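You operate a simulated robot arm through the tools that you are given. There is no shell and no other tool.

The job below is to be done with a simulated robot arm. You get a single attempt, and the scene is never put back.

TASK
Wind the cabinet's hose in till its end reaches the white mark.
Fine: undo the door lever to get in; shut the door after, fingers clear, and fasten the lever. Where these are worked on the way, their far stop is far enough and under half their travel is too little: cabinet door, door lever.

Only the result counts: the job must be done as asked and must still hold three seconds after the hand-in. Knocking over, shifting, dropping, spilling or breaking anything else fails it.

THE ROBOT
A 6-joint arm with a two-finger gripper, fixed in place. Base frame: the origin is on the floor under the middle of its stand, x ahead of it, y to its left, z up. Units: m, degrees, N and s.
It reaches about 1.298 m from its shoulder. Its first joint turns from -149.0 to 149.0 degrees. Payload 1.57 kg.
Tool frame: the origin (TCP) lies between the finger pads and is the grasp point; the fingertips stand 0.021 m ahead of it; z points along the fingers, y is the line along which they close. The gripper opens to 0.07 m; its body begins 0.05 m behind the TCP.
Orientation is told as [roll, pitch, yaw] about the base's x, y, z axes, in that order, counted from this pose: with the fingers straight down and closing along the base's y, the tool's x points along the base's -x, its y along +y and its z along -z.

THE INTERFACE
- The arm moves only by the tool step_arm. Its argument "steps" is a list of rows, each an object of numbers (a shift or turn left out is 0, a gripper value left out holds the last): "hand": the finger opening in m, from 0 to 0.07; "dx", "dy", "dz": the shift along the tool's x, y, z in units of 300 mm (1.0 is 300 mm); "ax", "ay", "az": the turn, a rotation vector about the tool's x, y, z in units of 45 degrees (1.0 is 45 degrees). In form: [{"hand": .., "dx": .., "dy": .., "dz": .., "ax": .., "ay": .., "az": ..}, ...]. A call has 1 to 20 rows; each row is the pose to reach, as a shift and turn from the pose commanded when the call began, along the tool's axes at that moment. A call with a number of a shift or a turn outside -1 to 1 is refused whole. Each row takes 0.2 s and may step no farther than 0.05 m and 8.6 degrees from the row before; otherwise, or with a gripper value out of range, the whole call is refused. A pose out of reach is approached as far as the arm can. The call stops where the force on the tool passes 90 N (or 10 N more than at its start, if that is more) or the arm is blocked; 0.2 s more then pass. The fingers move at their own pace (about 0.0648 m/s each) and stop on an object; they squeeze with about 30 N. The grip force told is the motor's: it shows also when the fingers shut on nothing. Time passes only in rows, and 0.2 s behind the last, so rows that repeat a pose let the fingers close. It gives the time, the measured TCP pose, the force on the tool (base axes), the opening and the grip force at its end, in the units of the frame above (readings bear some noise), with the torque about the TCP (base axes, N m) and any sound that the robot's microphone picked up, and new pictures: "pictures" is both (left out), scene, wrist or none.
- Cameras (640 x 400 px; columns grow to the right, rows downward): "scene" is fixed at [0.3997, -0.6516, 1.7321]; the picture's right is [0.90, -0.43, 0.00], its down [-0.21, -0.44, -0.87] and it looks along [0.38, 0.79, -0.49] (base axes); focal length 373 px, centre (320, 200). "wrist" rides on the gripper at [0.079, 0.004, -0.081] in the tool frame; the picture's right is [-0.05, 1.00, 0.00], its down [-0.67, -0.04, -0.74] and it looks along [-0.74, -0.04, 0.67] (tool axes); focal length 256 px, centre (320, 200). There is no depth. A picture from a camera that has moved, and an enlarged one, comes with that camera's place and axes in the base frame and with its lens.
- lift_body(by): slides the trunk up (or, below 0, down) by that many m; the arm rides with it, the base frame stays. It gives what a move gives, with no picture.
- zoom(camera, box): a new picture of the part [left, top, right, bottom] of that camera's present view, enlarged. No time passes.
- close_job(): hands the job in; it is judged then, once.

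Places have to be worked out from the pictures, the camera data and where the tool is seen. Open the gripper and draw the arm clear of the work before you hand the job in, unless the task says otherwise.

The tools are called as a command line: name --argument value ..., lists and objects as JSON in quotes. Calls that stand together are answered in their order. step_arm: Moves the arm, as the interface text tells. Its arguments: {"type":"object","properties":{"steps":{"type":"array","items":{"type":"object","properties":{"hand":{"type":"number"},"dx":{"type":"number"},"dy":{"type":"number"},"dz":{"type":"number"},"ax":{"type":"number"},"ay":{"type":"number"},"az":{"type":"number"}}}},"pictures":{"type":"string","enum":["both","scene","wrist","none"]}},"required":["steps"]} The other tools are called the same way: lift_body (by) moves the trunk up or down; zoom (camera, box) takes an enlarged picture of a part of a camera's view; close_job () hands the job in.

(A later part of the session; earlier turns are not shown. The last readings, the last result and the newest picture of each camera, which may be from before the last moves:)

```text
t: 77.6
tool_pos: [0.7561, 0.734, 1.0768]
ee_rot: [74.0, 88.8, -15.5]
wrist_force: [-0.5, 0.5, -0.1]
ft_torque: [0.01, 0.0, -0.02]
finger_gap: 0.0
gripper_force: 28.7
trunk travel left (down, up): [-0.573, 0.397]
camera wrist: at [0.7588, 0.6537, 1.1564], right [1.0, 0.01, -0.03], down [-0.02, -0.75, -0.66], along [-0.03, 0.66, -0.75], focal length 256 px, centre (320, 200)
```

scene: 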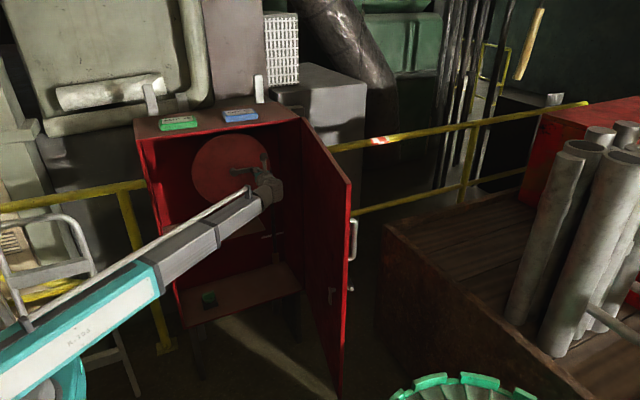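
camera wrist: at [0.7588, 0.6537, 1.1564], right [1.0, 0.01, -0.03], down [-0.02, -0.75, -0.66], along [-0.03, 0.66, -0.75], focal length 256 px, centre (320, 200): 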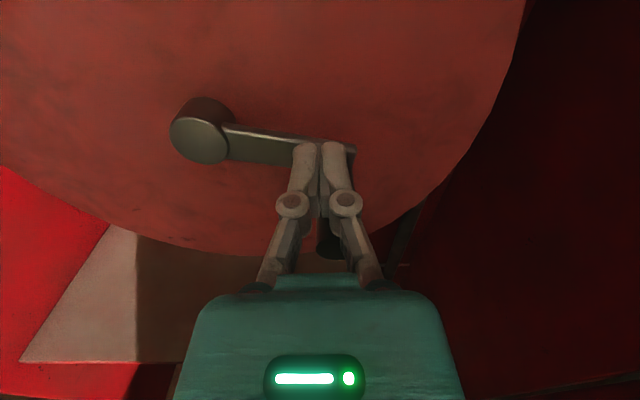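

The crank turns freely downward (clockwise) with almost no force. I'll check what the hose end does.

zoom --camera "scene" --box '[200, 140, 320, 300]'

zoom --camera "scene" --box '[240, 220, 310, 290]'

```text
2.50 times, centred on (260, 220) of scene
camera zoom: at [0.3997, -0.6516, 1.7321], right [0.9, -0.43, 0.0], down [-0.21, -0.44, -0.87], along [0.38, 0.79, -0.49], focal length 933 px, centre (470, 150)
```

zoom: 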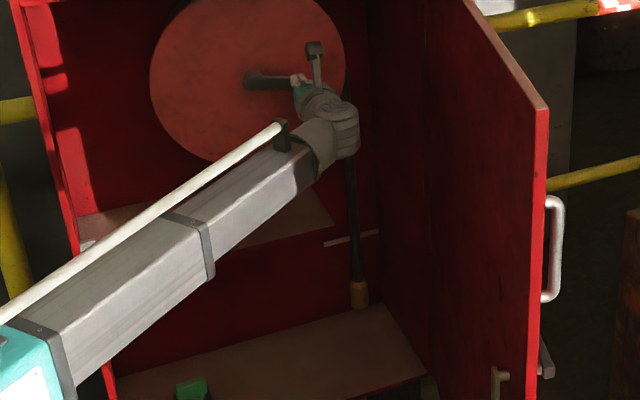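

```text
5.71 times, centred on (275, 255) of scene
camera zoom: at [0.3997, -0.6516, 1.7321], right [0.9, -0.43, 0.0], down [-0.21, -0.44, -0.87], along [0.38, 0.79, -0.49], focal length 2133 px, centre (577, -114)
```

zoom: 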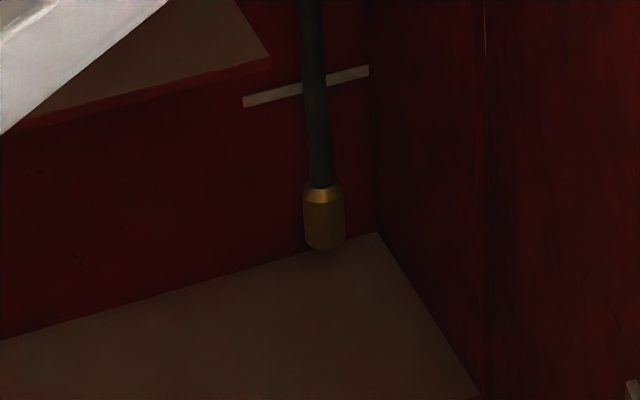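

The crank is free clockwise, but the hose barely moved, so several degrees or turns may be needed. I can combine wrist pitch (which moves the TCP vertically) with x motion to drive the peg in a smooth circle. I'll back off, open, and aim at the peg.

step_arm --steps '[{"dz": -0.12}, {"dz": -0.24}, {"dz": -0.24, "dy": 0.015, "dx": -0.03, "ay": -0.06, "hand": 0.05}, {"dz": -0.24, "dy": 0.027, "dx": -0.057, "ay": -0.118, "hand": 0.05}, {"dz": -0.24, "dy": 0.027, "dx": -0.057, "ay": -0.118, "hand": 0.05}]' --pictures "both"

zoom --camera "wrist" --box '[180, 0, 440, 160]'

zoom --camera "scene" --box '[240, 220, 310, 290]'

```text
t: 78.8
tool_pos: [0.7655, 0.6617, 1.0594]
ee_rot: [11.7, 84.1, -77.9]
wrist_force: [0.8, 0.1, 0.0]
ft_torque: [0.0, 0.01, 0.01]
finger_gap: 0.05
gripper_force: 0.1
trunk travel left (down, up): [-0.573, 0.397]
camera wrist: at [0.7684, 0.5896, 1.1461], right [1.0, 0.0, -0.03], down [-0.02, -0.81, -0.59], along [-0.03, 0.59, -0.81], focal length 256 px, centre (320, 200)
```

scene: 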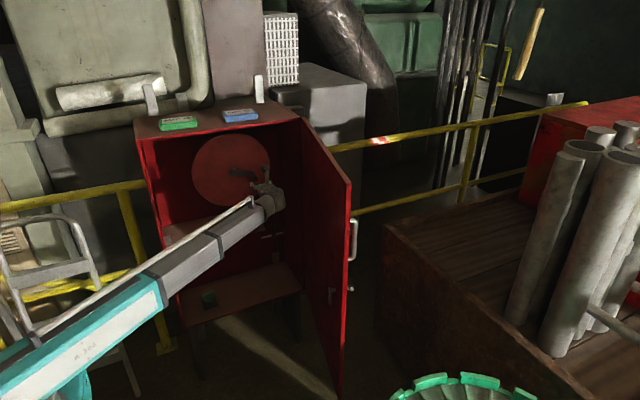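
wrist: 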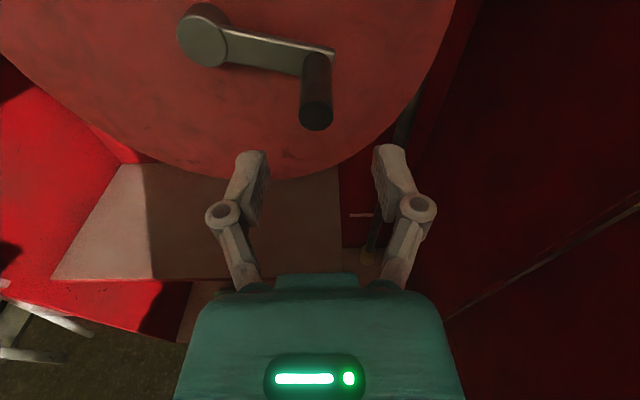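

```text
2.46 times, centred on (310, 80) of wrist
camera zoom: at [0.7684, 0.5896, 1.1461], right [1.0, 0.0, -0.03], down [-0.02, -0.81, -0.59], along [-0.03, 0.59, -0.81], focal length 630 px, centre (345, 495)
```

zoom: 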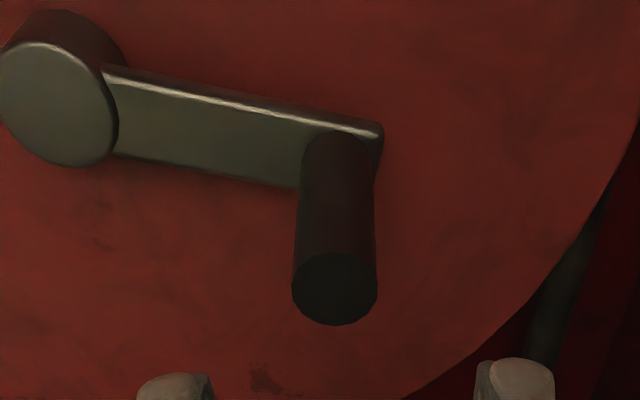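

```text
5.71 times, centred on (275, 255) of scene
camera zoom: at [0.3997, -0.6516, 1.7321], right [0.9, -0.43, 0.0], down [-0.21, -0.44, -0.87], along [0.38, 0.79, -0.49], focal length 2133 px, centre (577, -114)
```

zoom: 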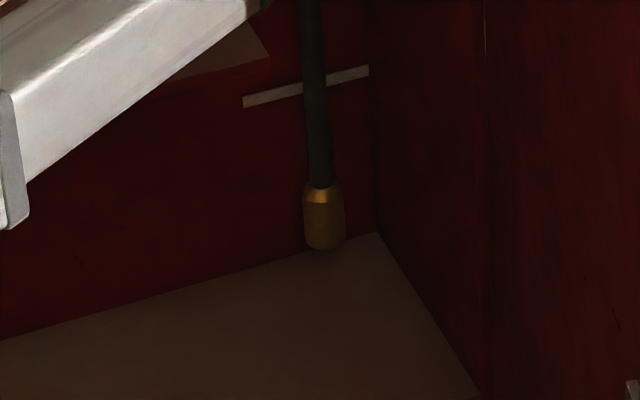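

The peg is centred between the open fingers at about (0.763, 1.055). I'll advance straight in and grip it.

step_arm --steps '[{"dz": 0.085, "dx": 0.009, "dy": -0.004}, {"dz": 0.17, "dx": 0.018, "dy": -0.007}, {"dz": 0.245, "dx": 0.026, "dy": -0.007}, {"dz": 0.245, "dx": 0.026, "dy": -0.007, "hand": 0.0}, {"dz": 0.245, "dx": 0.026, "dy": -0.007, "hand": 0.0}, {"dz": 0.245, "dx": 0.026, "dy": -0.007, "hand": 0.0}]' --pictures "wrist"

```text
t: 80.2
tool_pos: [0.7636, 0.7355, 1.0588]
ee_rot: [11.6, 84.3, -78.1]
wrist_force: [7.1, -2.9, 0.5]
ft_torque: [0.01, 0.16, -0.18]
finger_gap: 0.0196
gripper_force: 31.8
trunk travel left (down, up): [-0.573, 0.397]
camera wrist: at [0.7659, 0.6627, 1.1461], right [1.0, 0.0, -0.03], down [-0.02, -0.81, -0.59], along [-0.03, 0.59, -0.81], focal length 256 px, centre (320, 200)
```

wrist: 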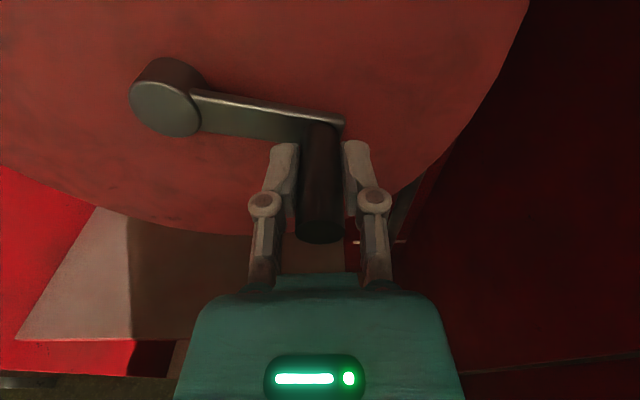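

Peg gripped. I'll drive it clockwise along its circle (centre ≈ (0.690, 1.075), r ≈ 76 mm) using combined x shift and wrist pitch, down toward 6 o'clock.

step_arm --steps '[{"dy": -0.014, "dx": -0.05, "dz": 0.005, "ay": -0.104}, {"dy": -0.04, "dx": -0.0955, "dz": 0.0095, "ay": -0.201}, {"dy": -0.0757, "dx": -0.1347, "dz": 0.0134, "ay": -0.285}, {"dy": -0.1187, "dx": -0.1655, "dz": 0.0165, "ay": -0.353}, {"dy": -0.167, "dx": -0.187, "dz": 0.0187, "ay": -0.401}, {"dy": -0.219, "dx": -0.198, "dz": 0.0198, "ay": -0.426}]' --pictures "both"

zoom --camera "scene" --box '[240, 220, 310, 290]'

```text
t: 81.6
tool_pos: [0.6976, 0.7345, 1.0002]
ee_rot: [2.9, 65.1, -87.1]
wrist_force: [1.8, 3.3, 7.3]
ft_torque: [0.69, 0.09, -0.13]
finger_gap: 0.0195
gripper_force: 31.8
trunk travel left (down, up): [-0.573, 0.397]
camera wrist: at [0.6997, 0.6953, 1.1059], right [1.0, -0.02, -0.03], down [-0.02, -0.96, -0.29], along [-0.02, 0.29, -0.96], focal length 256 px, centre (320, 200)
```

scene: 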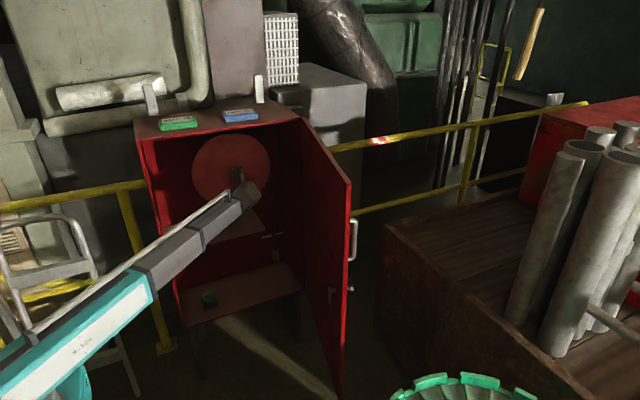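
wrist: 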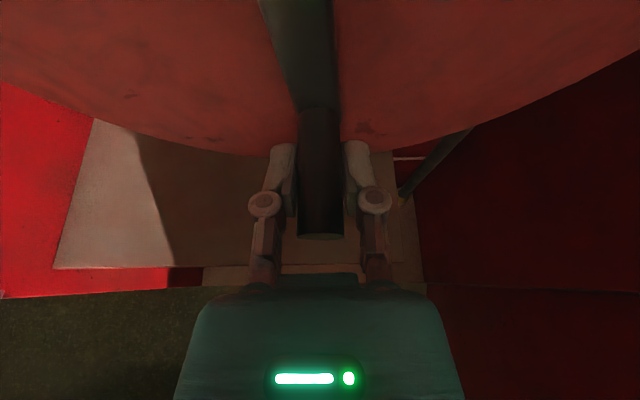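

```text
5.71 times, centred on (275, 255) of scene
camera zoom: at [0.3997, -0.6516, 1.7321], right [0.9, -0.43, 0.0], down [-0.21, -0.44, -0.87], along [0.38, 0.79, -0.49], focal length 2133 px, centre (577, -114)
```

zoom: 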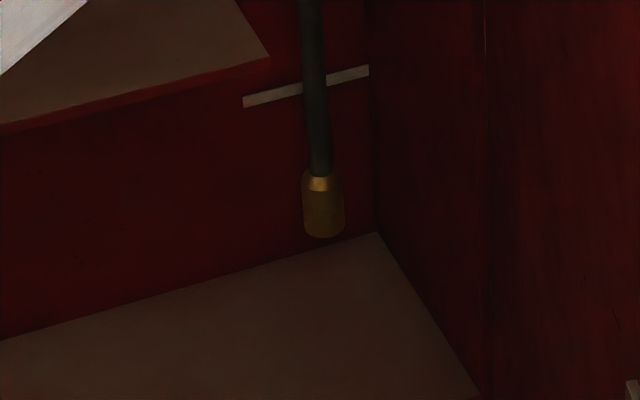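

That works: forces are small and the hose end rose about 15 mm in ~72° of clockwise turning. So clockwise winds in, and about 2½ more turns are needed. I'll continue from 6 to 9 o'clock.

step_arm --steps '[{"dy": -0.0517, "dx": -0.0033, "dz": 0.0015, "ay": -0.004}, {"dy": -0.1037, "dx": 0.0067, "dz": -0.0031, "ay": 0.02}, {"dy": -0.152, "dx": 0.0263, "dz": -0.0122, "ay": 0.068}, {"dy": -0.195, "dx": 0.0544, "dz": -0.0253, "ay": 0.136}, {"dy": -0.2303, "dx": 0.0901, "dz": -0.0418, "ay": 0.221}, {"dy": -0.2567, "dx": 0.1318, "dz": -0.0612, "ay": 0.318}, {"dy": -0.273, "dx": 0.1775, "dz": -0.0824, "ay": 0.422}, {"dy": -0.2787, "dx": 0.2252, "dz": -0.1046, "ay": 0.531}]' --pictures "both"

zoom --camera "scene" --box '[240, 220, 310, 290]'

```text
t: 83.4
tool_pos: [0.612, 0.7345, 1.0764]
ee_rot: [54.5, 88.5, -35.1]
wrist_force: [-0.9, 0.0, 0.5]
ft_torque: [-0.01, 0.01, -0.05]
finger_gap: 0.0
gripper_force: 28.7
out of reach, approached as far as the arm can: row 7, 8
trunk travel left (down, up): [-0.573, 0.397]
camera wrist: at [0.6146, 0.6551, 1.1562], right [1.0, 0.01, -0.03], down [-0.02, -0.76, -0.66], along [-0.03, 0.66, -0.75], focal length 256 px, centre (320, 200)
```

scene: 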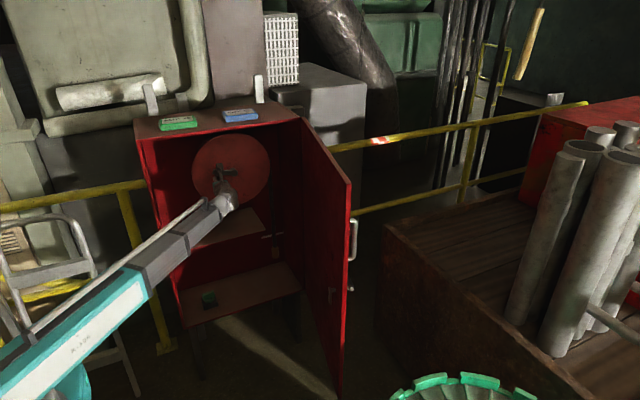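
wrist: 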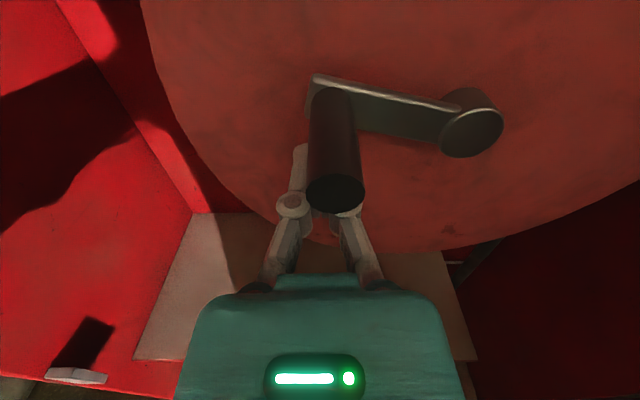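

```text
5.71 times, centred on (275, 255) of scene
camera zoom: at [0.3997, -0.6516, 1.7321], right [0.9, -0.43, 0.0], down [-0.21, -0.44, -0.87], along [0.38, 0.79, -0.49], focal length 2133 px, centre (577, -114)
```

zoom: 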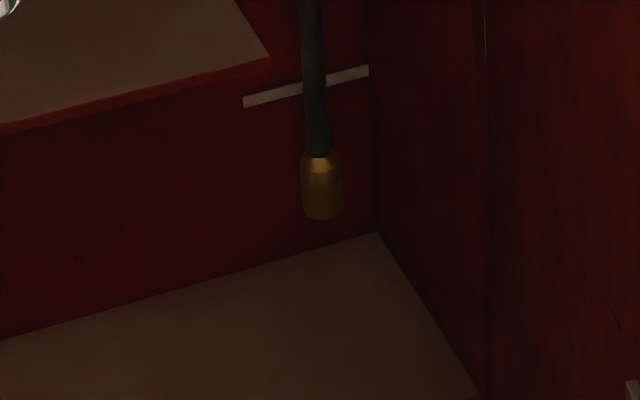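

The peg slipped above the closed fingers near 9 o'clock, but the hose rose further (tip row 238→218) and stayed put. The closed fingers are now right below the peg, so I'll use them as a pusher following the circle clockwise, first over the top to about 3 o'clock.

step_arm --steps '[{"hand": 0.0, "dy": 0.019, "dx": 0.0727, "ay": 0.158}, {"dy": 0.055, "dx": 0.1433, "ay": 0.304}, {"dy": 0.111, "dx": 0.1993, "ay": 0.422}, {"dy": 0.1817, "dx": 0.2353, "ay": 0.5}, {"dy": 0.26, "dx": 0.2477, "ay": 0.528}]' --pictures "both"

zoom --camera "scene" --box '[240, 220, 310, 290]'

zoom --camera "scene" --box '[180, 120, 300, 220]'

```text
t: 84.6
tool_pos: [0.6887, 0.7375, 1.1499]
ee_rot: [177.1, 66.8, 87.6]
wrist_force: [0.4, 0.1, -0.5]
ft_torque: [0.02, -0.01, 0.0]
finger_gap: 0.0
gripper_force: 29.4
trunk travel left (down, up): [-0.573, 0.397]
camera wrist: at [0.6932, 0.6317, 1.1916], right [1.0, 0.03, -0.03], down [-0.01, -0.42, -0.91], along [-0.04, 0.91, -0.42], focal length 256 px, centre (320, 200)
```

scene: 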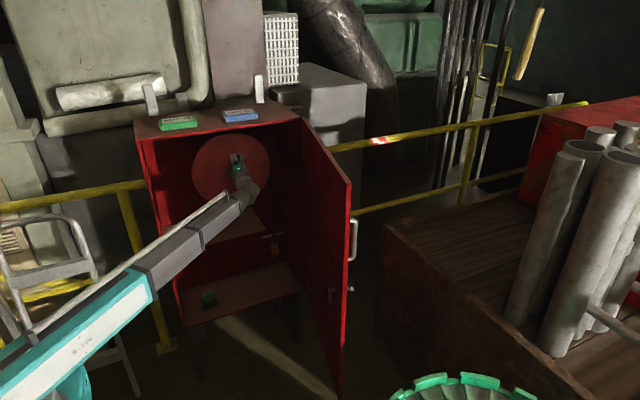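
wrist: 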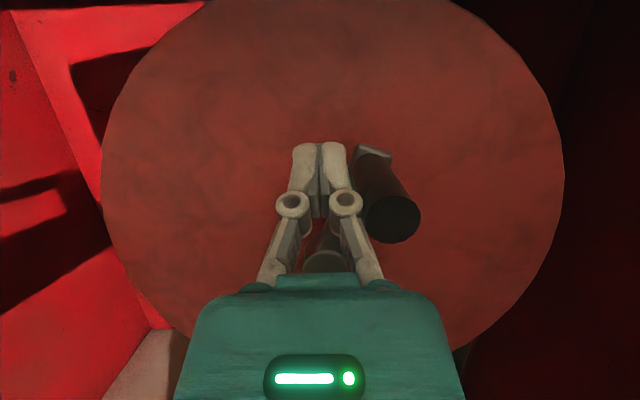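

```text
5.71 times, centred on (275, 255) of scene
camera zoom: at [0.3997, -0.6516, 1.7321], right [0.9, -0.43, 0.0], down [-0.21, -0.44, -0.87], along [0.38, 0.79, -0.49], focal length 2133 px, centre (577, -114)
```

zoom: 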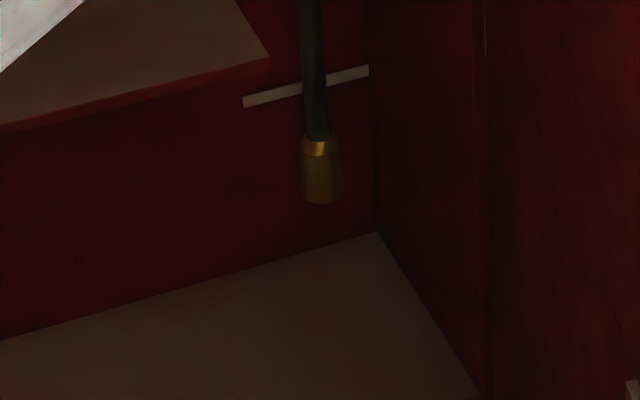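

```text
4.00 times, centred on (240, 170) of scene
camera zoom: at [0.3997, -0.6516, 1.7321], right [0.9, -0.43, 0.0], down [-0.21, -0.44, -0.87], along [0.38, 0.79, -0.49], focal length 1493 px, centre (640, 320)
```

zoom: 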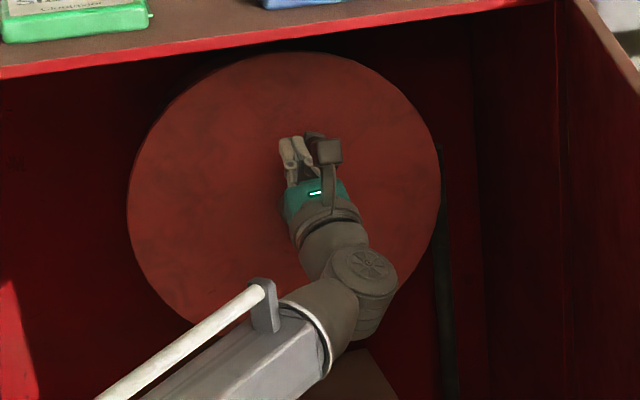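

The pusher works well: the peg is now past 12 o'clock and the hose tip is up to row 203. I'll continue down the right side to 3 o'clock.

step_arm --steps '[{"dy": 0.0827, "dx": -0.008, "dz": -0.006, "ay": -0.042}, {"dy": 0.1533, "dx": -0.039, "dz": -0.025, "ay": -0.12}, {"dy": 0.2093, "dx": -0.089, "dz": -0.049, "ay": -0.238}, {"dy": 0.2453, "dx": -0.154, "dz": -0.077, "ay": -0.385}, {"dy": 0.2577, "dx": -0.226, "dz": -0.108, "ay": -0.545}]' --pictures "wrist"

zoom --camera "scene" --box '[240, 220, 310, 290]'

```text
t: 85.8
tool_pos: [0.7677, 0.7334, 1.0724]
ee_rot: [35.2, 88.0, -54.5]
wrist_force: [-0.3, 0.2, 0.3]
ft_torque: [0.0, -0.02, 0.0]
finger_gap: 0.0002
gripper_force: 28.6
out of reach, approached as far as the arm can: row 1, 2, 3, 4, 5
trunk travel left (down, up): [-0.573, 0.397]
camera wrist: at [0.771, 0.655, 1.154], right [1.0, 0.01, -0.03], down [-0.02, -0.76, -0.65], along [-0.03, 0.65, -0.76], focal length 256 px, centre (320, 200)
```

wrist: 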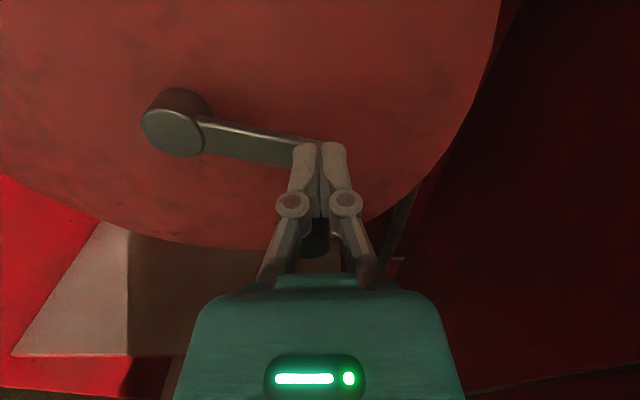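

```text
5.71 times, centred on (275, 255) of scene
camera zoom: at [0.3997, -0.6516, 1.7321], right [0.9, -0.43, 0.0], down [-0.21, -0.44, -0.87], along [0.38, 0.79, -0.49], focal length 2133 px, centre (577, -114)
```

zoom: 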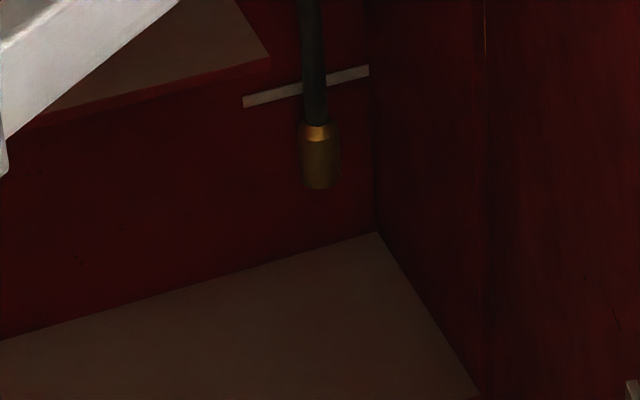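

One full turn raises the tip about 62 px in this zoom (now row 188), with about 1.5 turns to go. I'll run one complete pusher circle.

step_arm --steps '[{"dy": -0.018, "dx": -0.0707, "ay": -0.146}, {"dy": -0.054, "dx": -0.1413, "ay": -0.293}, {"dy": -0.11, "dx": -0.1973, "ay": -0.413}, {"dy": -0.1807, "dx": -0.2333, "ay": -0.493}, {"dy": -0.259, "dx": -0.2457, "ay": -0.521}, {"dy": -0.3373, "dx": -0.2333, "ay": -0.493}, {"dy": -0.408, "dx": -0.1973, "ay": -0.413}, {"dy": -0.464, "dx": -0.1413, "ay": -0.293}, {"dy": -0.5, "dx": -0.0707, "ay": -0.146}, {"dy": -0.5123, "dx": 0.0077, "ay": 0.015}]' --pictures "wrist"

zoom --camera "scene" --box '[240, 220, 310, 290]'

```text
t: 88.0
tool_pos: [0.6131, 0.7318, 1.0732]
ee_rot: [49.7, 88.5, -39.8]
wrist_force: [0.1, 0.3, -2.1]
ft_torque: [0.02, 0.03, -0.04]
finger_gap: 0.0
gripper_force: 28.7
out of reach, approached as far as the arm can: row 8, 9
trunk travel left (down, up): [-0.573, 0.397]
camera wrist: at [0.616, 0.6535, 1.1549], right [1.0, 0.01, -0.03], down [-0.02, -0.76, -0.65], along [-0.03, 0.65, -0.76], focal length 256 px, centre (320, 200)
```

wrist: 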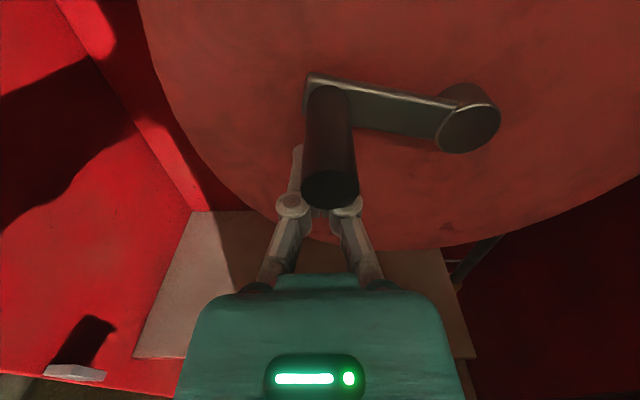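

```text
5.71 times, centred on (275, 255) of scene
camera zoom: at [0.3997, -0.6516, 1.7321], right [0.9, -0.43, 0.0], down [-0.21, -0.44, -0.87], along [0.38, 0.79, -0.49], focal length 2133 px, centre (577, -114)
```

zoom: 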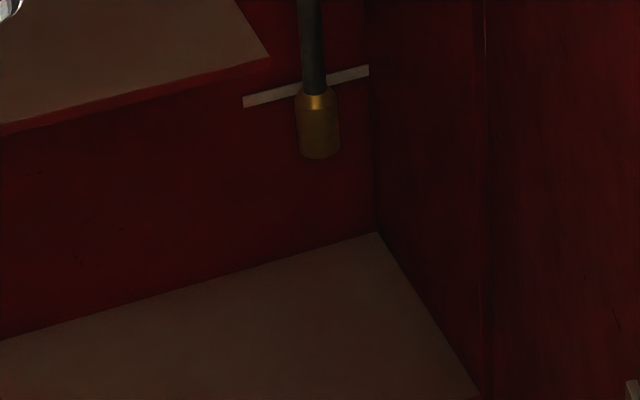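

The tip is at row 157 and the brass end's top is just at the mark's apparent height. Before winding more I need an accurate, nearly level look at the hose end and mark. I'll back out of the reel area first.

step_arm --steps '[{"dz": -0.14}, {"dz": -0.28}, {"dz": -0.42}, {"dz": -0.56}, {"dz": -0.7, "dy": 0.1}, {"dz": -0.84, "dy": 0.2}, {"dz": -0.9, "dy": 0.35}, {"dz": -0.95, "dy": 0.5}, {"dz": -0.95, "dy": 0.6}]' --pictures "both"

zoom --camera "scene" --box '[180, 120, 300, 220]'

```text
refused: row 5 steps farther than a row can; nothing moved
```

```text
4.00 times, centred on (240, 170) of scene
camera zoom: at [0.3997, -0.6516, 1.7321], right [0.9, -0.43, 0.0], down [-0.21, -0.44, -0.87], along [0.38, 0.79, -0.49], focal length 1493 px, centre (640, 320)
```

zoom: 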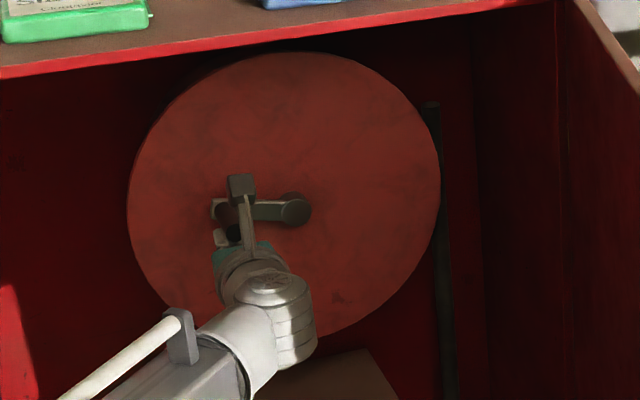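

The hose is a straight piece moving up with the crank. I'll resend the retreat with shorter rows.

step_arm --steps '[{"dz": -0.14}, {"dz": -0.28}, {"dz": -0.42}, {"dz": -0.54}, {"dz": -0.64, "dy": 0.1}, {"dz": -0.74, "dy": 0.2}, {"dz": -0.8, "dy": 0.34}, {"dz": -0.85, "dy": 0.48}, {"dz": -0.85, "dy": 0.6}]' --pictures "none"

lift_body --by -0.5

step_arm --steps '[{"ay": 0.0}]' --pictures "both"

```text
t: 90.0
tool_pos: [0.7962, 0.4764, 1.0746]
ee_rot: [52.1, 88.4, -37.5]
wrist_force: [-0.2, -0.3, 0.6]
ft_torque: [0.04, -0.04, -0.03]
finger_gap: 0.0
gripper_force: 28.5
out of reach, approached as far as the arm can: row 8, 9
trunk travel left (down, up): [-0.573, 0.397]
```

```text
refused: -0.5 is not a number from -0.4 to 0.4
```

```text
t: 90.4
tool_pos: [0.7946, 0.4771, 1.0745]
ee_rot: [52.3, 88.4, -37.4]
wrist_force: [-0.8, 0.8, 0.1]
ft_torque: [0.0, 0.02, -0.04]
finger_gap: 0.0001
gripper_force: 28.3
trunk travel left (down, up): [-0.573, 0.397]
camera wrist: at [0.7979, 0.3983, 1.1554], right [1.0, 0.01, -0.03], down [-0.02, -0.76, -0.65], along [-0.03, 0.65, -0.76], focal length 256 px, centre (320, 200)
```

scene: 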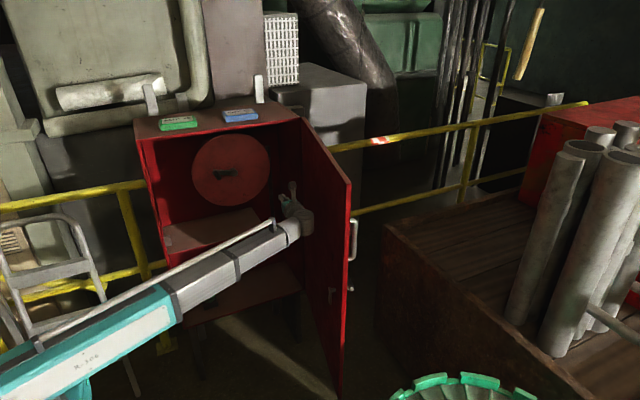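
wrist: 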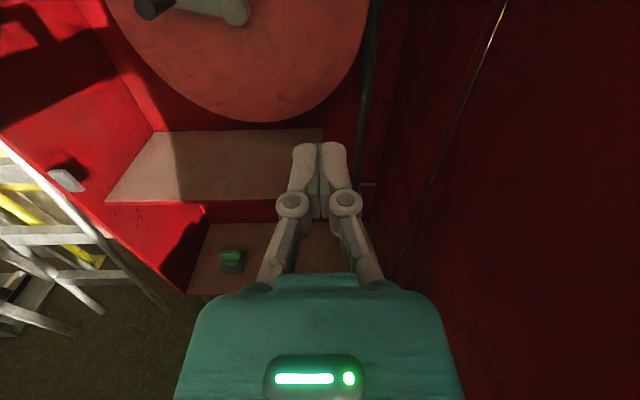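

The peg is clear. I'll lower the trunk to about mark height (hand stays outside the cabinet front).

lift_body --by -0.4

step_arm --steps '[{"ay": 0.18, "dx": 0.088}, {"ay": 0.36, "dx": 0.174}, {"ay": 0.54, "dx": 0.256}, {"ay": 0.66, "dx": 0.309}]' --pictures "both"

zoom --camera "wrist" --box '[300, 60, 460, 260]'

```text
t: 94.2
tool_pos: [0.7948, 0.4773, 0.6743]
ee_rot: [52.1, 88.6, -37.6]
wrist_force: [0.7, 0.3, -0.2]
ft_torque: [0.02, 0.04, 0.03]
finger_gap: 0.0
gripper_force: 28.3
trunk travel left (down, up): [-0.173, 0.797]
```

```text
t: 95.2
tool_pos: [0.7936, 0.4781, 0.7672]
ee_rot: [177.6, 61.0, 88.2]
wrist_force: [0.0, -0.2, -0.1]
ft_torque: [-0.01, -0.01, -0.01]
finger_gap: 0.0001
gripper_force: 28.7
trunk travel left (down, up): [-0.173, 0.797]
camera wrist: at [0.7978, 0.3699, 0.7978], right [1.0, 0.03, -0.03], down [-0.01, -0.33, -0.94], along [-0.04, 0.94, -0.33], focal length 256 px, centre (320, 200)
```

scene: 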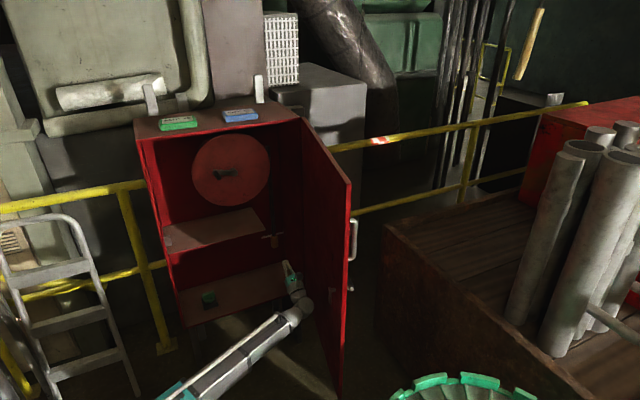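
wrist: 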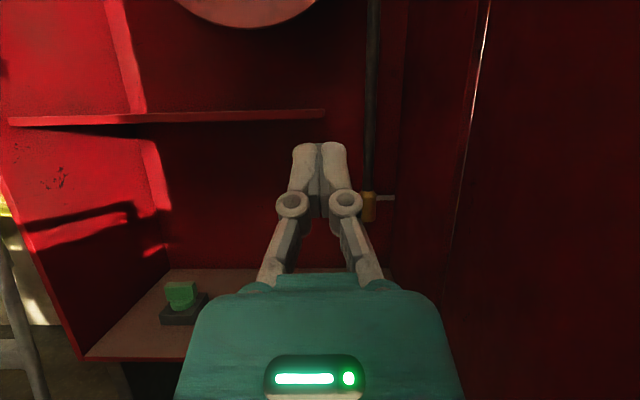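

```text
2.00 times, centred on (380, 160) of wrist
camera zoom: at [0.7978, 0.3699, 0.7978], right [1.0, 0.03, -0.03], down [-0.01, -0.33, -0.94], along [-0.04, 0.94, -0.33], focal length 512 px, centre (200, 280)
```

zoom: 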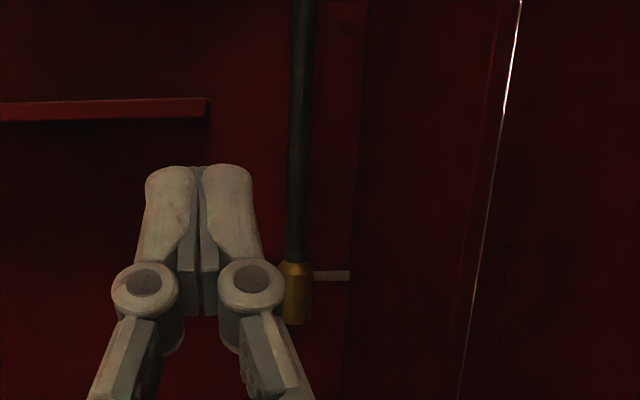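

From two views, the mark is on the back wall at z≈0.598. The hose (y≈0.87) has its brass end from z≈0.639 down to its tip at z≈0.568, so about 3 cm remain for the tip. I'll get an even more level view to remove parallax.

lift_body --by -0.165

step_arm --steps '[{"ay": -0.12, "dx": -0.062, "dz": -0.02, "dy": 0.02}, {"ay": -0.24, "dx": -0.126, "dz": -0.035, "dy": 0.04}, {"ay": -0.3, "dx": -0.158, "dz": -0.045, "dy": 0.06}]' --pictures "wrist"

zoom --camera "wrist" --box '[320, 0, 480, 100]'

```text
t: 97.1
tool_pos: [0.7938, 0.478, 0.6017]
ee_rot: [177.5, 61.2, 88.2]
wrist_force: [-0.3, 0.2, -0.2]
ft_torque: [0.0, 0.03, 0.01]
finger_gap: 0.0
gripper_force: 28.8
trunk travel left (down, up): [-0.008, 0.962]
```

```text
t: 97.9
tool_pos: [0.8121, 0.4897, 0.5609]
ee_rot: [175.5, 74.9, 86.1]
wrist_force: [-0.1, 0.6, 0.3]
ft_torque: [-0.01, -0.01, 0.0]
finger_gap: 0.0
gripper_force: 28.3
out of reach, approached as far as the arm can: row 1, 2, 3
trunk travel left (down, up): [-0.008, 0.962]
camera wrist: at [0.8154, 0.3918, 0.6165], right [1.0, 0.02, -0.03], down [-0.01, -0.55, -0.84], along [-0.03, 0.84, -0.55], focal length 256 px, centre (320, 200)
```

wrist: 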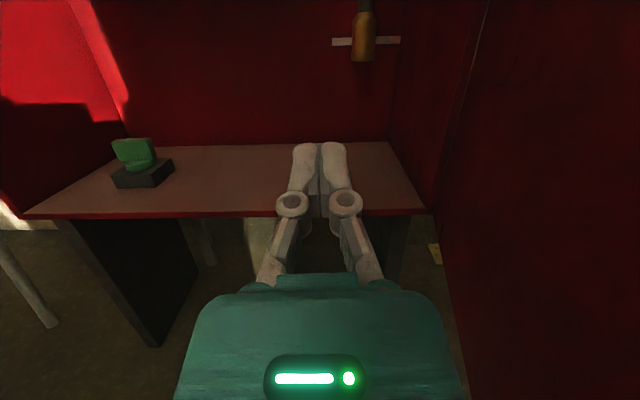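

```text
4.00 times, centred on (400, 50) of wrist
camera zoom: at [0.8154, 0.3918, 0.6165], right [1.0, 0.02, -0.03], down [-0.01, -0.55, -0.84], along [-0.03, 0.84, -0.55], focal length 1024 px, centre (0, 800)
```

zoom: 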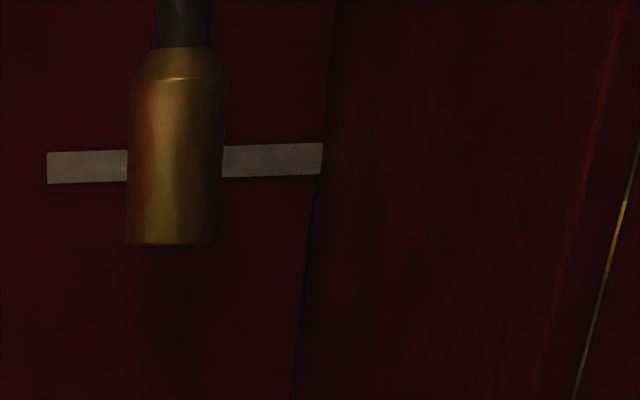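

This level view gives a reliable difference: the tip is about 25 mm below the mark's centre (mark ≈17 mm tall). At about 70 mm per turn that's roughly another 100–125° clockwise. I'll return to the crank: level the hand and raise the trunk.

step_arm --steps '[{"ay": -0.112, "dx": -0.055, "dz": -0.003}, {"ay": -0.224, "dx": -0.109, "dz": -0.01}, {"ay": -0.336, "dx": -0.162, "dz": -0.0215}]' --pictures "none"

lift_body --by 0.4

lift_body --by 0.15

step_arm --steps '[{"dy": -0.14}, {"dy": -0.28, "dz": 0.03}, {"dy": -0.42, "dz": 0.08}, {"dy": -0.56, "dz": 0.14}, {"dy": -0.66, "dz": 0.25}, {"dy": -0.66, "dz": 0.38}, {"dy": -0.66, "dz": 0.5}, {"dy": -0.66, "dz": 0.5}]' --pictures "both"

```text
t: 98.7
tool_pos: [0.8124, 0.4963, 0.5123]
ee_rot: [89.0, 88.8, -0.5]
wrist_force: [-0.1, 0.3, 0.1]
ft_torque: [0.0, 0.0, -0.01]
finger_gap: 0.0002
gripper_force: 28.5
trunk travel left (down, up): [-0.008, 0.962]
```

```text
t: 102.5
tool_pos: [0.812, 0.4972, 0.9119]
ee_rot: [93.6, 88.8, 4.0]
wrist_force: [-0.3, 0.2, -0.1]
ft_torque: [0.01, 0.04, -0.02]
finger_gap: 0.0
gripper_force: 28.1
trunk travel left (down, up): [-0.408, 0.562]
```

```text
t: 104.3
tool_pos: [0.8121, 0.497, 1.0615]
ee_rot: [93.5, 88.9, 3.9]
wrist_force: [0.5, 1.0, -0.8]
ft_torque: [-0.01, -0.01, 0.01]
finger_gap: 0.0
gripper_force: 29.1
trunk travel left (down, up): [-0.558, 0.412]
```

```text
t: 106.1
tool_pos: [0.6127, 0.6457, 1.062]
ee_rot: [87.6, 88.7, -2.0]
wrist_force: [0.0, -0.3, 0.0]
ft_torque: [-0.02, 0.01, 0.0]
finger_gap: 0.0
gripper_force: 28.5
out of reach, approached as far as the arm can: row 2, 3, 4, 5, 6, 7, 8
trunk travel left (down, up): [-0.558, 0.412]
camera wrist: at [0.6162, 0.5657, 1.1419], right [1.0, 0.01, -0.03], down [-0.02, -0.75, -0.67], along [-0.03, 0.67, -0.75], focal length 256 px, centre (320, 200)
```

scene: 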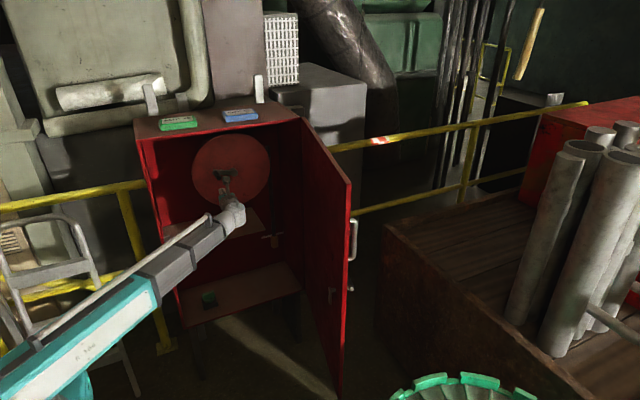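
wrist: 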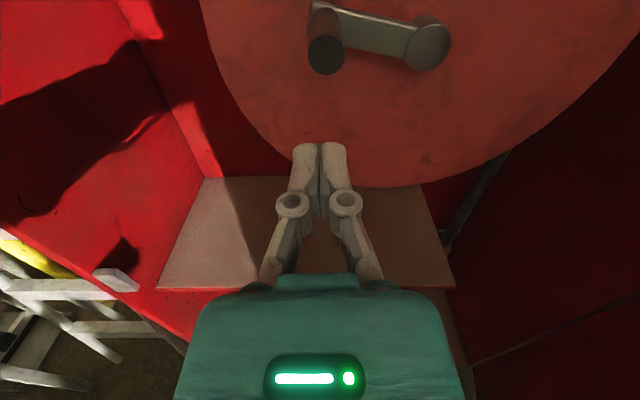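

The peg is at θ≈169° with the fingers just below and in front. I'll go in under it and push it clockwise over the top, stopping the pusher at about 98°.

step_arm --steps '[{"dz": 0.1}, {"dz": 0.2}, {"dz": 0.29}, {"dz": 0.29, "dy": 0.004, "dx": 0.0423, "ay": 0.087}, {"dz": 0.29, "dy": 0.0167, "dx": 0.1207, "ay": 0.248}, {"dz": 0.29, "dy": 0.0527, "dx": 0.1913, "ay": 0.396}, {"dz": 0.29, "dy": 0.1087, "dx": 0.2473, "ay": 0.517}, {"dz": 0.29, "dy": 0.1793, "dx": 0.2833, "ay": 0.598}, {"dz": 0.29, "dy": 0.2223, "dx": 0.2933, "ay": 0.62}]' --pictures "wrist"

zoom --camera "scene" --box '[240, 220, 310, 290]'

zoom --camera "scene" --box '[180, 120, 300, 220]'

```text
t: 108.1
tool_pos: [0.6765, 0.7341, 1.1497]
ee_rot: [177.5, 62.0, 88.2]
wrist_force: [-0.7, 0.9, -0.6]
ft_torque: [0.03, 0.03, 0.0]
finger_gap: 0.0
gripper_force: 28.2
trunk travel left (down, up): [-0.558, 0.412]
camera wrist: at [0.6816, 0.6252, 1.182], right [1.0, 0.03, -0.03], down [-0.01, -0.34, -0.94], along [-0.04, 0.94, -0.34], focal length 256 px, centre (320, 200)
```

wrist: 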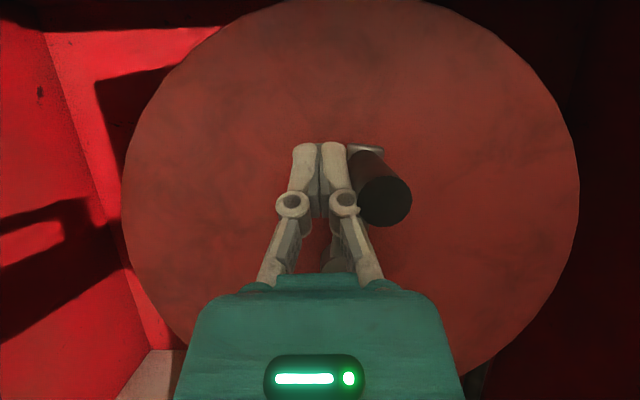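

```text
5.71 times, centred on (275, 255) of scene
camera zoom: at [0.3997, -0.6516, 1.7321], right [0.9, -0.43, 0.0], down [-0.21, -0.44, -0.87], along [0.38, 0.79, -0.49], focal length 2133 px, centre (577, -114)
```

zoom: 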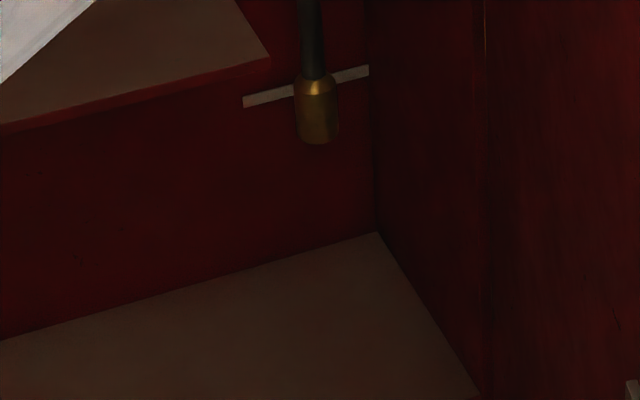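

```text
4.00 times, centred on (240, 170) of scene
camera zoom: at [0.3997, -0.6516, 1.7321], right [0.9, -0.43, 0.0], down [-0.21, -0.44, -0.87], along [0.38, 0.79, -0.49], focal length 1493 px, centre (640, 320)
```

zoom: 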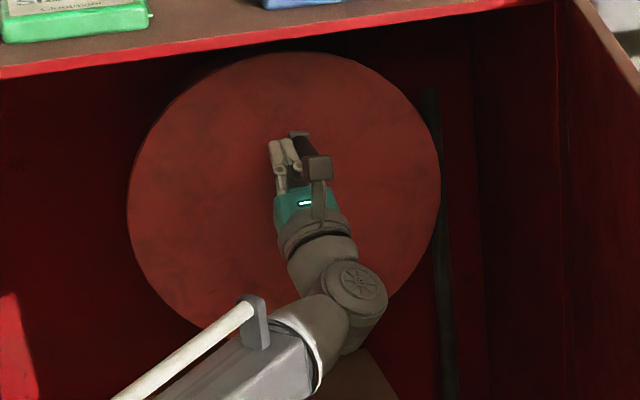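

The tip rose to row 144, so roughly 10 mm to go to the mark's centre. I'll push the peg on by about 28° more.

step_arm --steps '[{"dy": 0.0713, "dx": 0.002, "dz": 0.001, "ay": 0.004}, {"dy": 0.102, "dx": -0.0026, "dz": -0.0014, "ay": -0.007}, {"dy": 0.1317, "dx": -0.0106, "dz": -0.0056, "ay": -0.027}]' --pictures "wrist"

zoom --camera "scene" --box '[240, 220, 310, 290]'

```text
t: 108.9
tool_pos: [0.7181, 0.7324, 1.1452]
ee_rot: [177.4, 63.1, 88.1]
wrist_force: [0.1, -0.4, 0.9]
ft_torque: [-0.04, -0.01, -0.01]
finger_gap: 0.0
gripper_force: 28.9
out of reach, approached as far as the arm can: row 2, 3
trunk travel left (down, up): [-0.558, 0.412]
camera wrist: at [0.7215, 0.6249, 1.181], right [1.0, 0.03, -0.03], down [-0.01, -0.36, -0.93], along [-0.04, 0.93, -0.36], focal length 256 px, centre (320, 200)
```

wrist: 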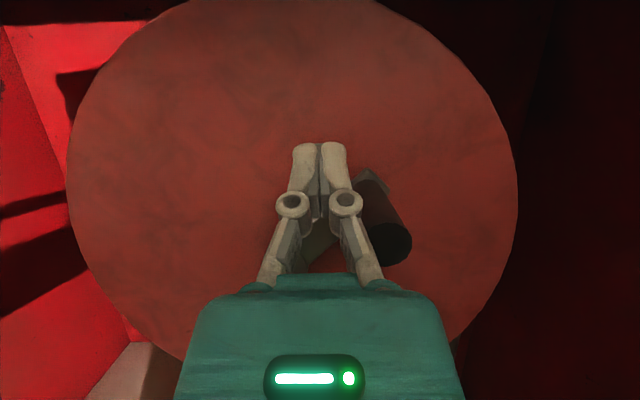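

```text
5.71 times, centred on (275, 255) of scene
camera zoom: at [0.3997, -0.6516, 1.7321], right [0.9, -0.43, 0.0], down [-0.21, -0.44, -0.87], along [0.38, 0.79, -0.49], focal length 2133 px, centre (577, -114)
```

zoom: 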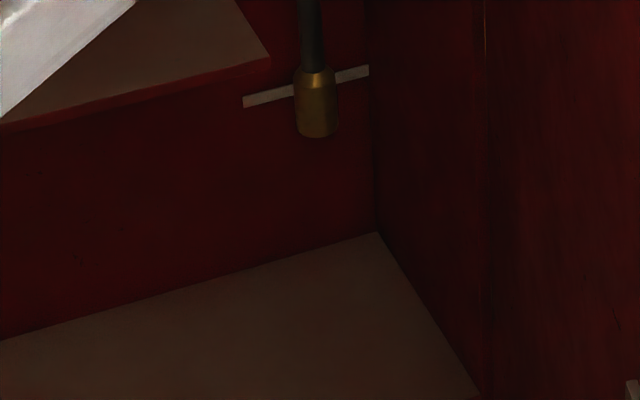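

The tip is now at row ~137, about 2–3 mm below the mark's centre by my scale. I'll back straight out and repeat the level close-up to verify.

step_arm --steps '[{"dz": -0.1485, "dx": 0.0757}, {"dz": -0.297, "dx": 0.1513}, {"dz": -0.4455, "dx": 0.227}, {"dz": -0.55, "dx": 0.28, "dy": 0.08}, {"dz": -0.65, "dx": 0.331, "dy": 0.18}, {"dz": -0.713, "dx": 0.363, "dy": 0.3}]' --pictures "none"

step_arm --steps '[{"ay": -0.13, "dx": -0.062}, {"ay": -0.27, "dx": -0.125}]' --pictures "none"

lift_body --by -0.4

lift_body --by -0.15

step_arm --steps '[{"dz": 0.0}]' --pictures "both"

zoom --camera "wrist" --box '[320, 0, 480, 100]'

```text
t: 110.3
tool_pos: [0.8097, 0.4928, 1.1475]
ee_rot: [177.4, 63.2, 88.0]
wrist_force: [0.3, -0.1, 0.1]
ft_torque: [-0.04, 0.01, 0.02]
finger_gap: 0.0
gripper_force: 28.4
trunk travel left (down, up): [-0.558, 0.412]
```

```text
t: 110.9
tool_pos: [0.8082, 0.5129, 1.1089]
ee_rot: [175.4, 75.3, 86.0]
wrist_force: [0.4, 0.0, -0.4]
ft_torque: [-0.02, 0.0, 0.01]
finger_gap: 0.0001
gripper_force: 28.3
out of reach, approached as far as the arm can: row 2
trunk travel left (down, up): [-0.558, 0.412]
```

```text
t: 114.7
tool_pos: [0.8087, 0.5119, 0.7094]
ee_rot: [175.4, 75.3, 85.9]
wrist_force: [-0.8, 0.5, -0.5]
ft_torque: [-0.02, -0.02, 0.01]
finger_gap: 0.0
gripper_force: 27.7
trunk travel left (down, up): [-0.158, 0.812]
```

```text
t: 116.5
tool_pos: [0.8081, 0.5113, 0.5593]
ee_rot: [175.4, 75.2, 86.0]
wrist_force: [0.3, -0.3, -0.1]
ft_torque: [-0.02, 0.02, 0.0]
finger_gap: 0.0002
gripper_force: 28.8
trunk travel left (down, up): [-0.008, 0.962]
```

```text
t: 116.9
tool_pos: [0.8077, 0.5116, 0.5598]
ee_rot: [175.4, 75.2, 85.9]
wrist_force: [0.4, 0.6, 0.1]
ft_torque: [0.0, -0.03, -0.02]
finger_gap: 0.0001
gripper_force: 28.6
trunk travel left (down, up): [-0.008, 0.962]
camera wrist: at [0.8121, 0.4136, 0.6161], right [1.0, 0.02, -0.03], down [-0.01, -0.55, -0.83], along [-0.03, 0.83, -0.55], focal length 256 px, centre (320, 200)
```

scene: 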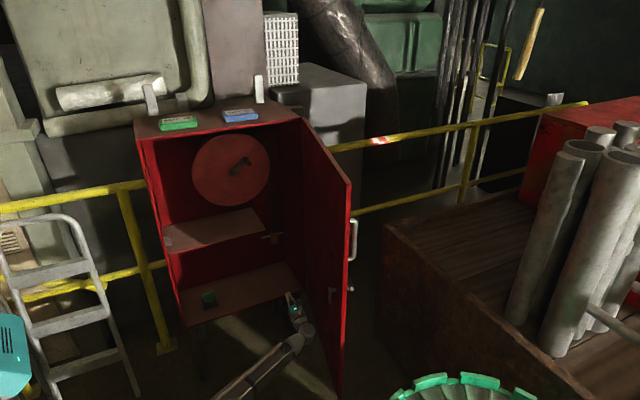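
wrist: 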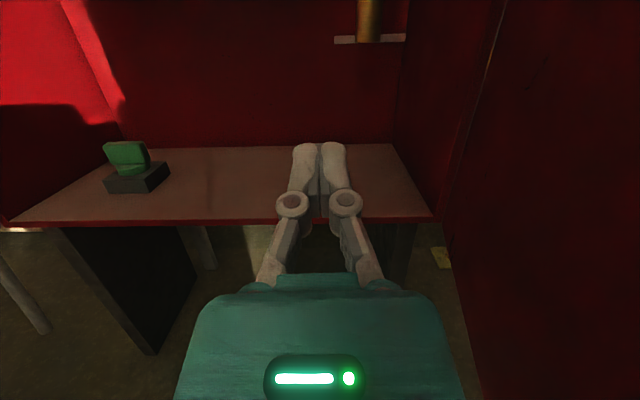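

```text
4.00 times, centred on (400, 50) of wrist
camera zoom: at [0.8121, 0.4136, 0.6161], right [1.0, 0.02, -0.03], down [-0.01, -0.55, -0.83], along [-0.03, 0.83, -0.55], focal length 1024 px, centre (0, 800)
```

zoom: 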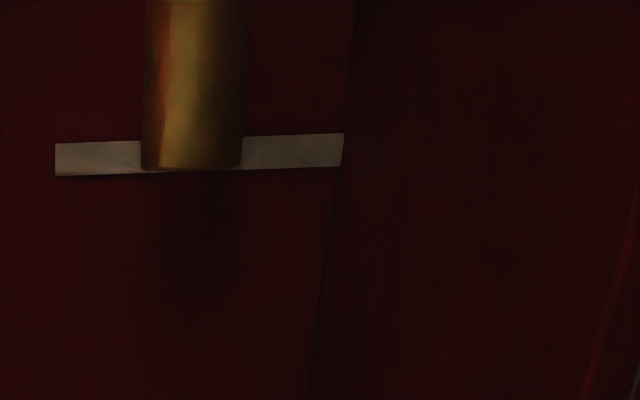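

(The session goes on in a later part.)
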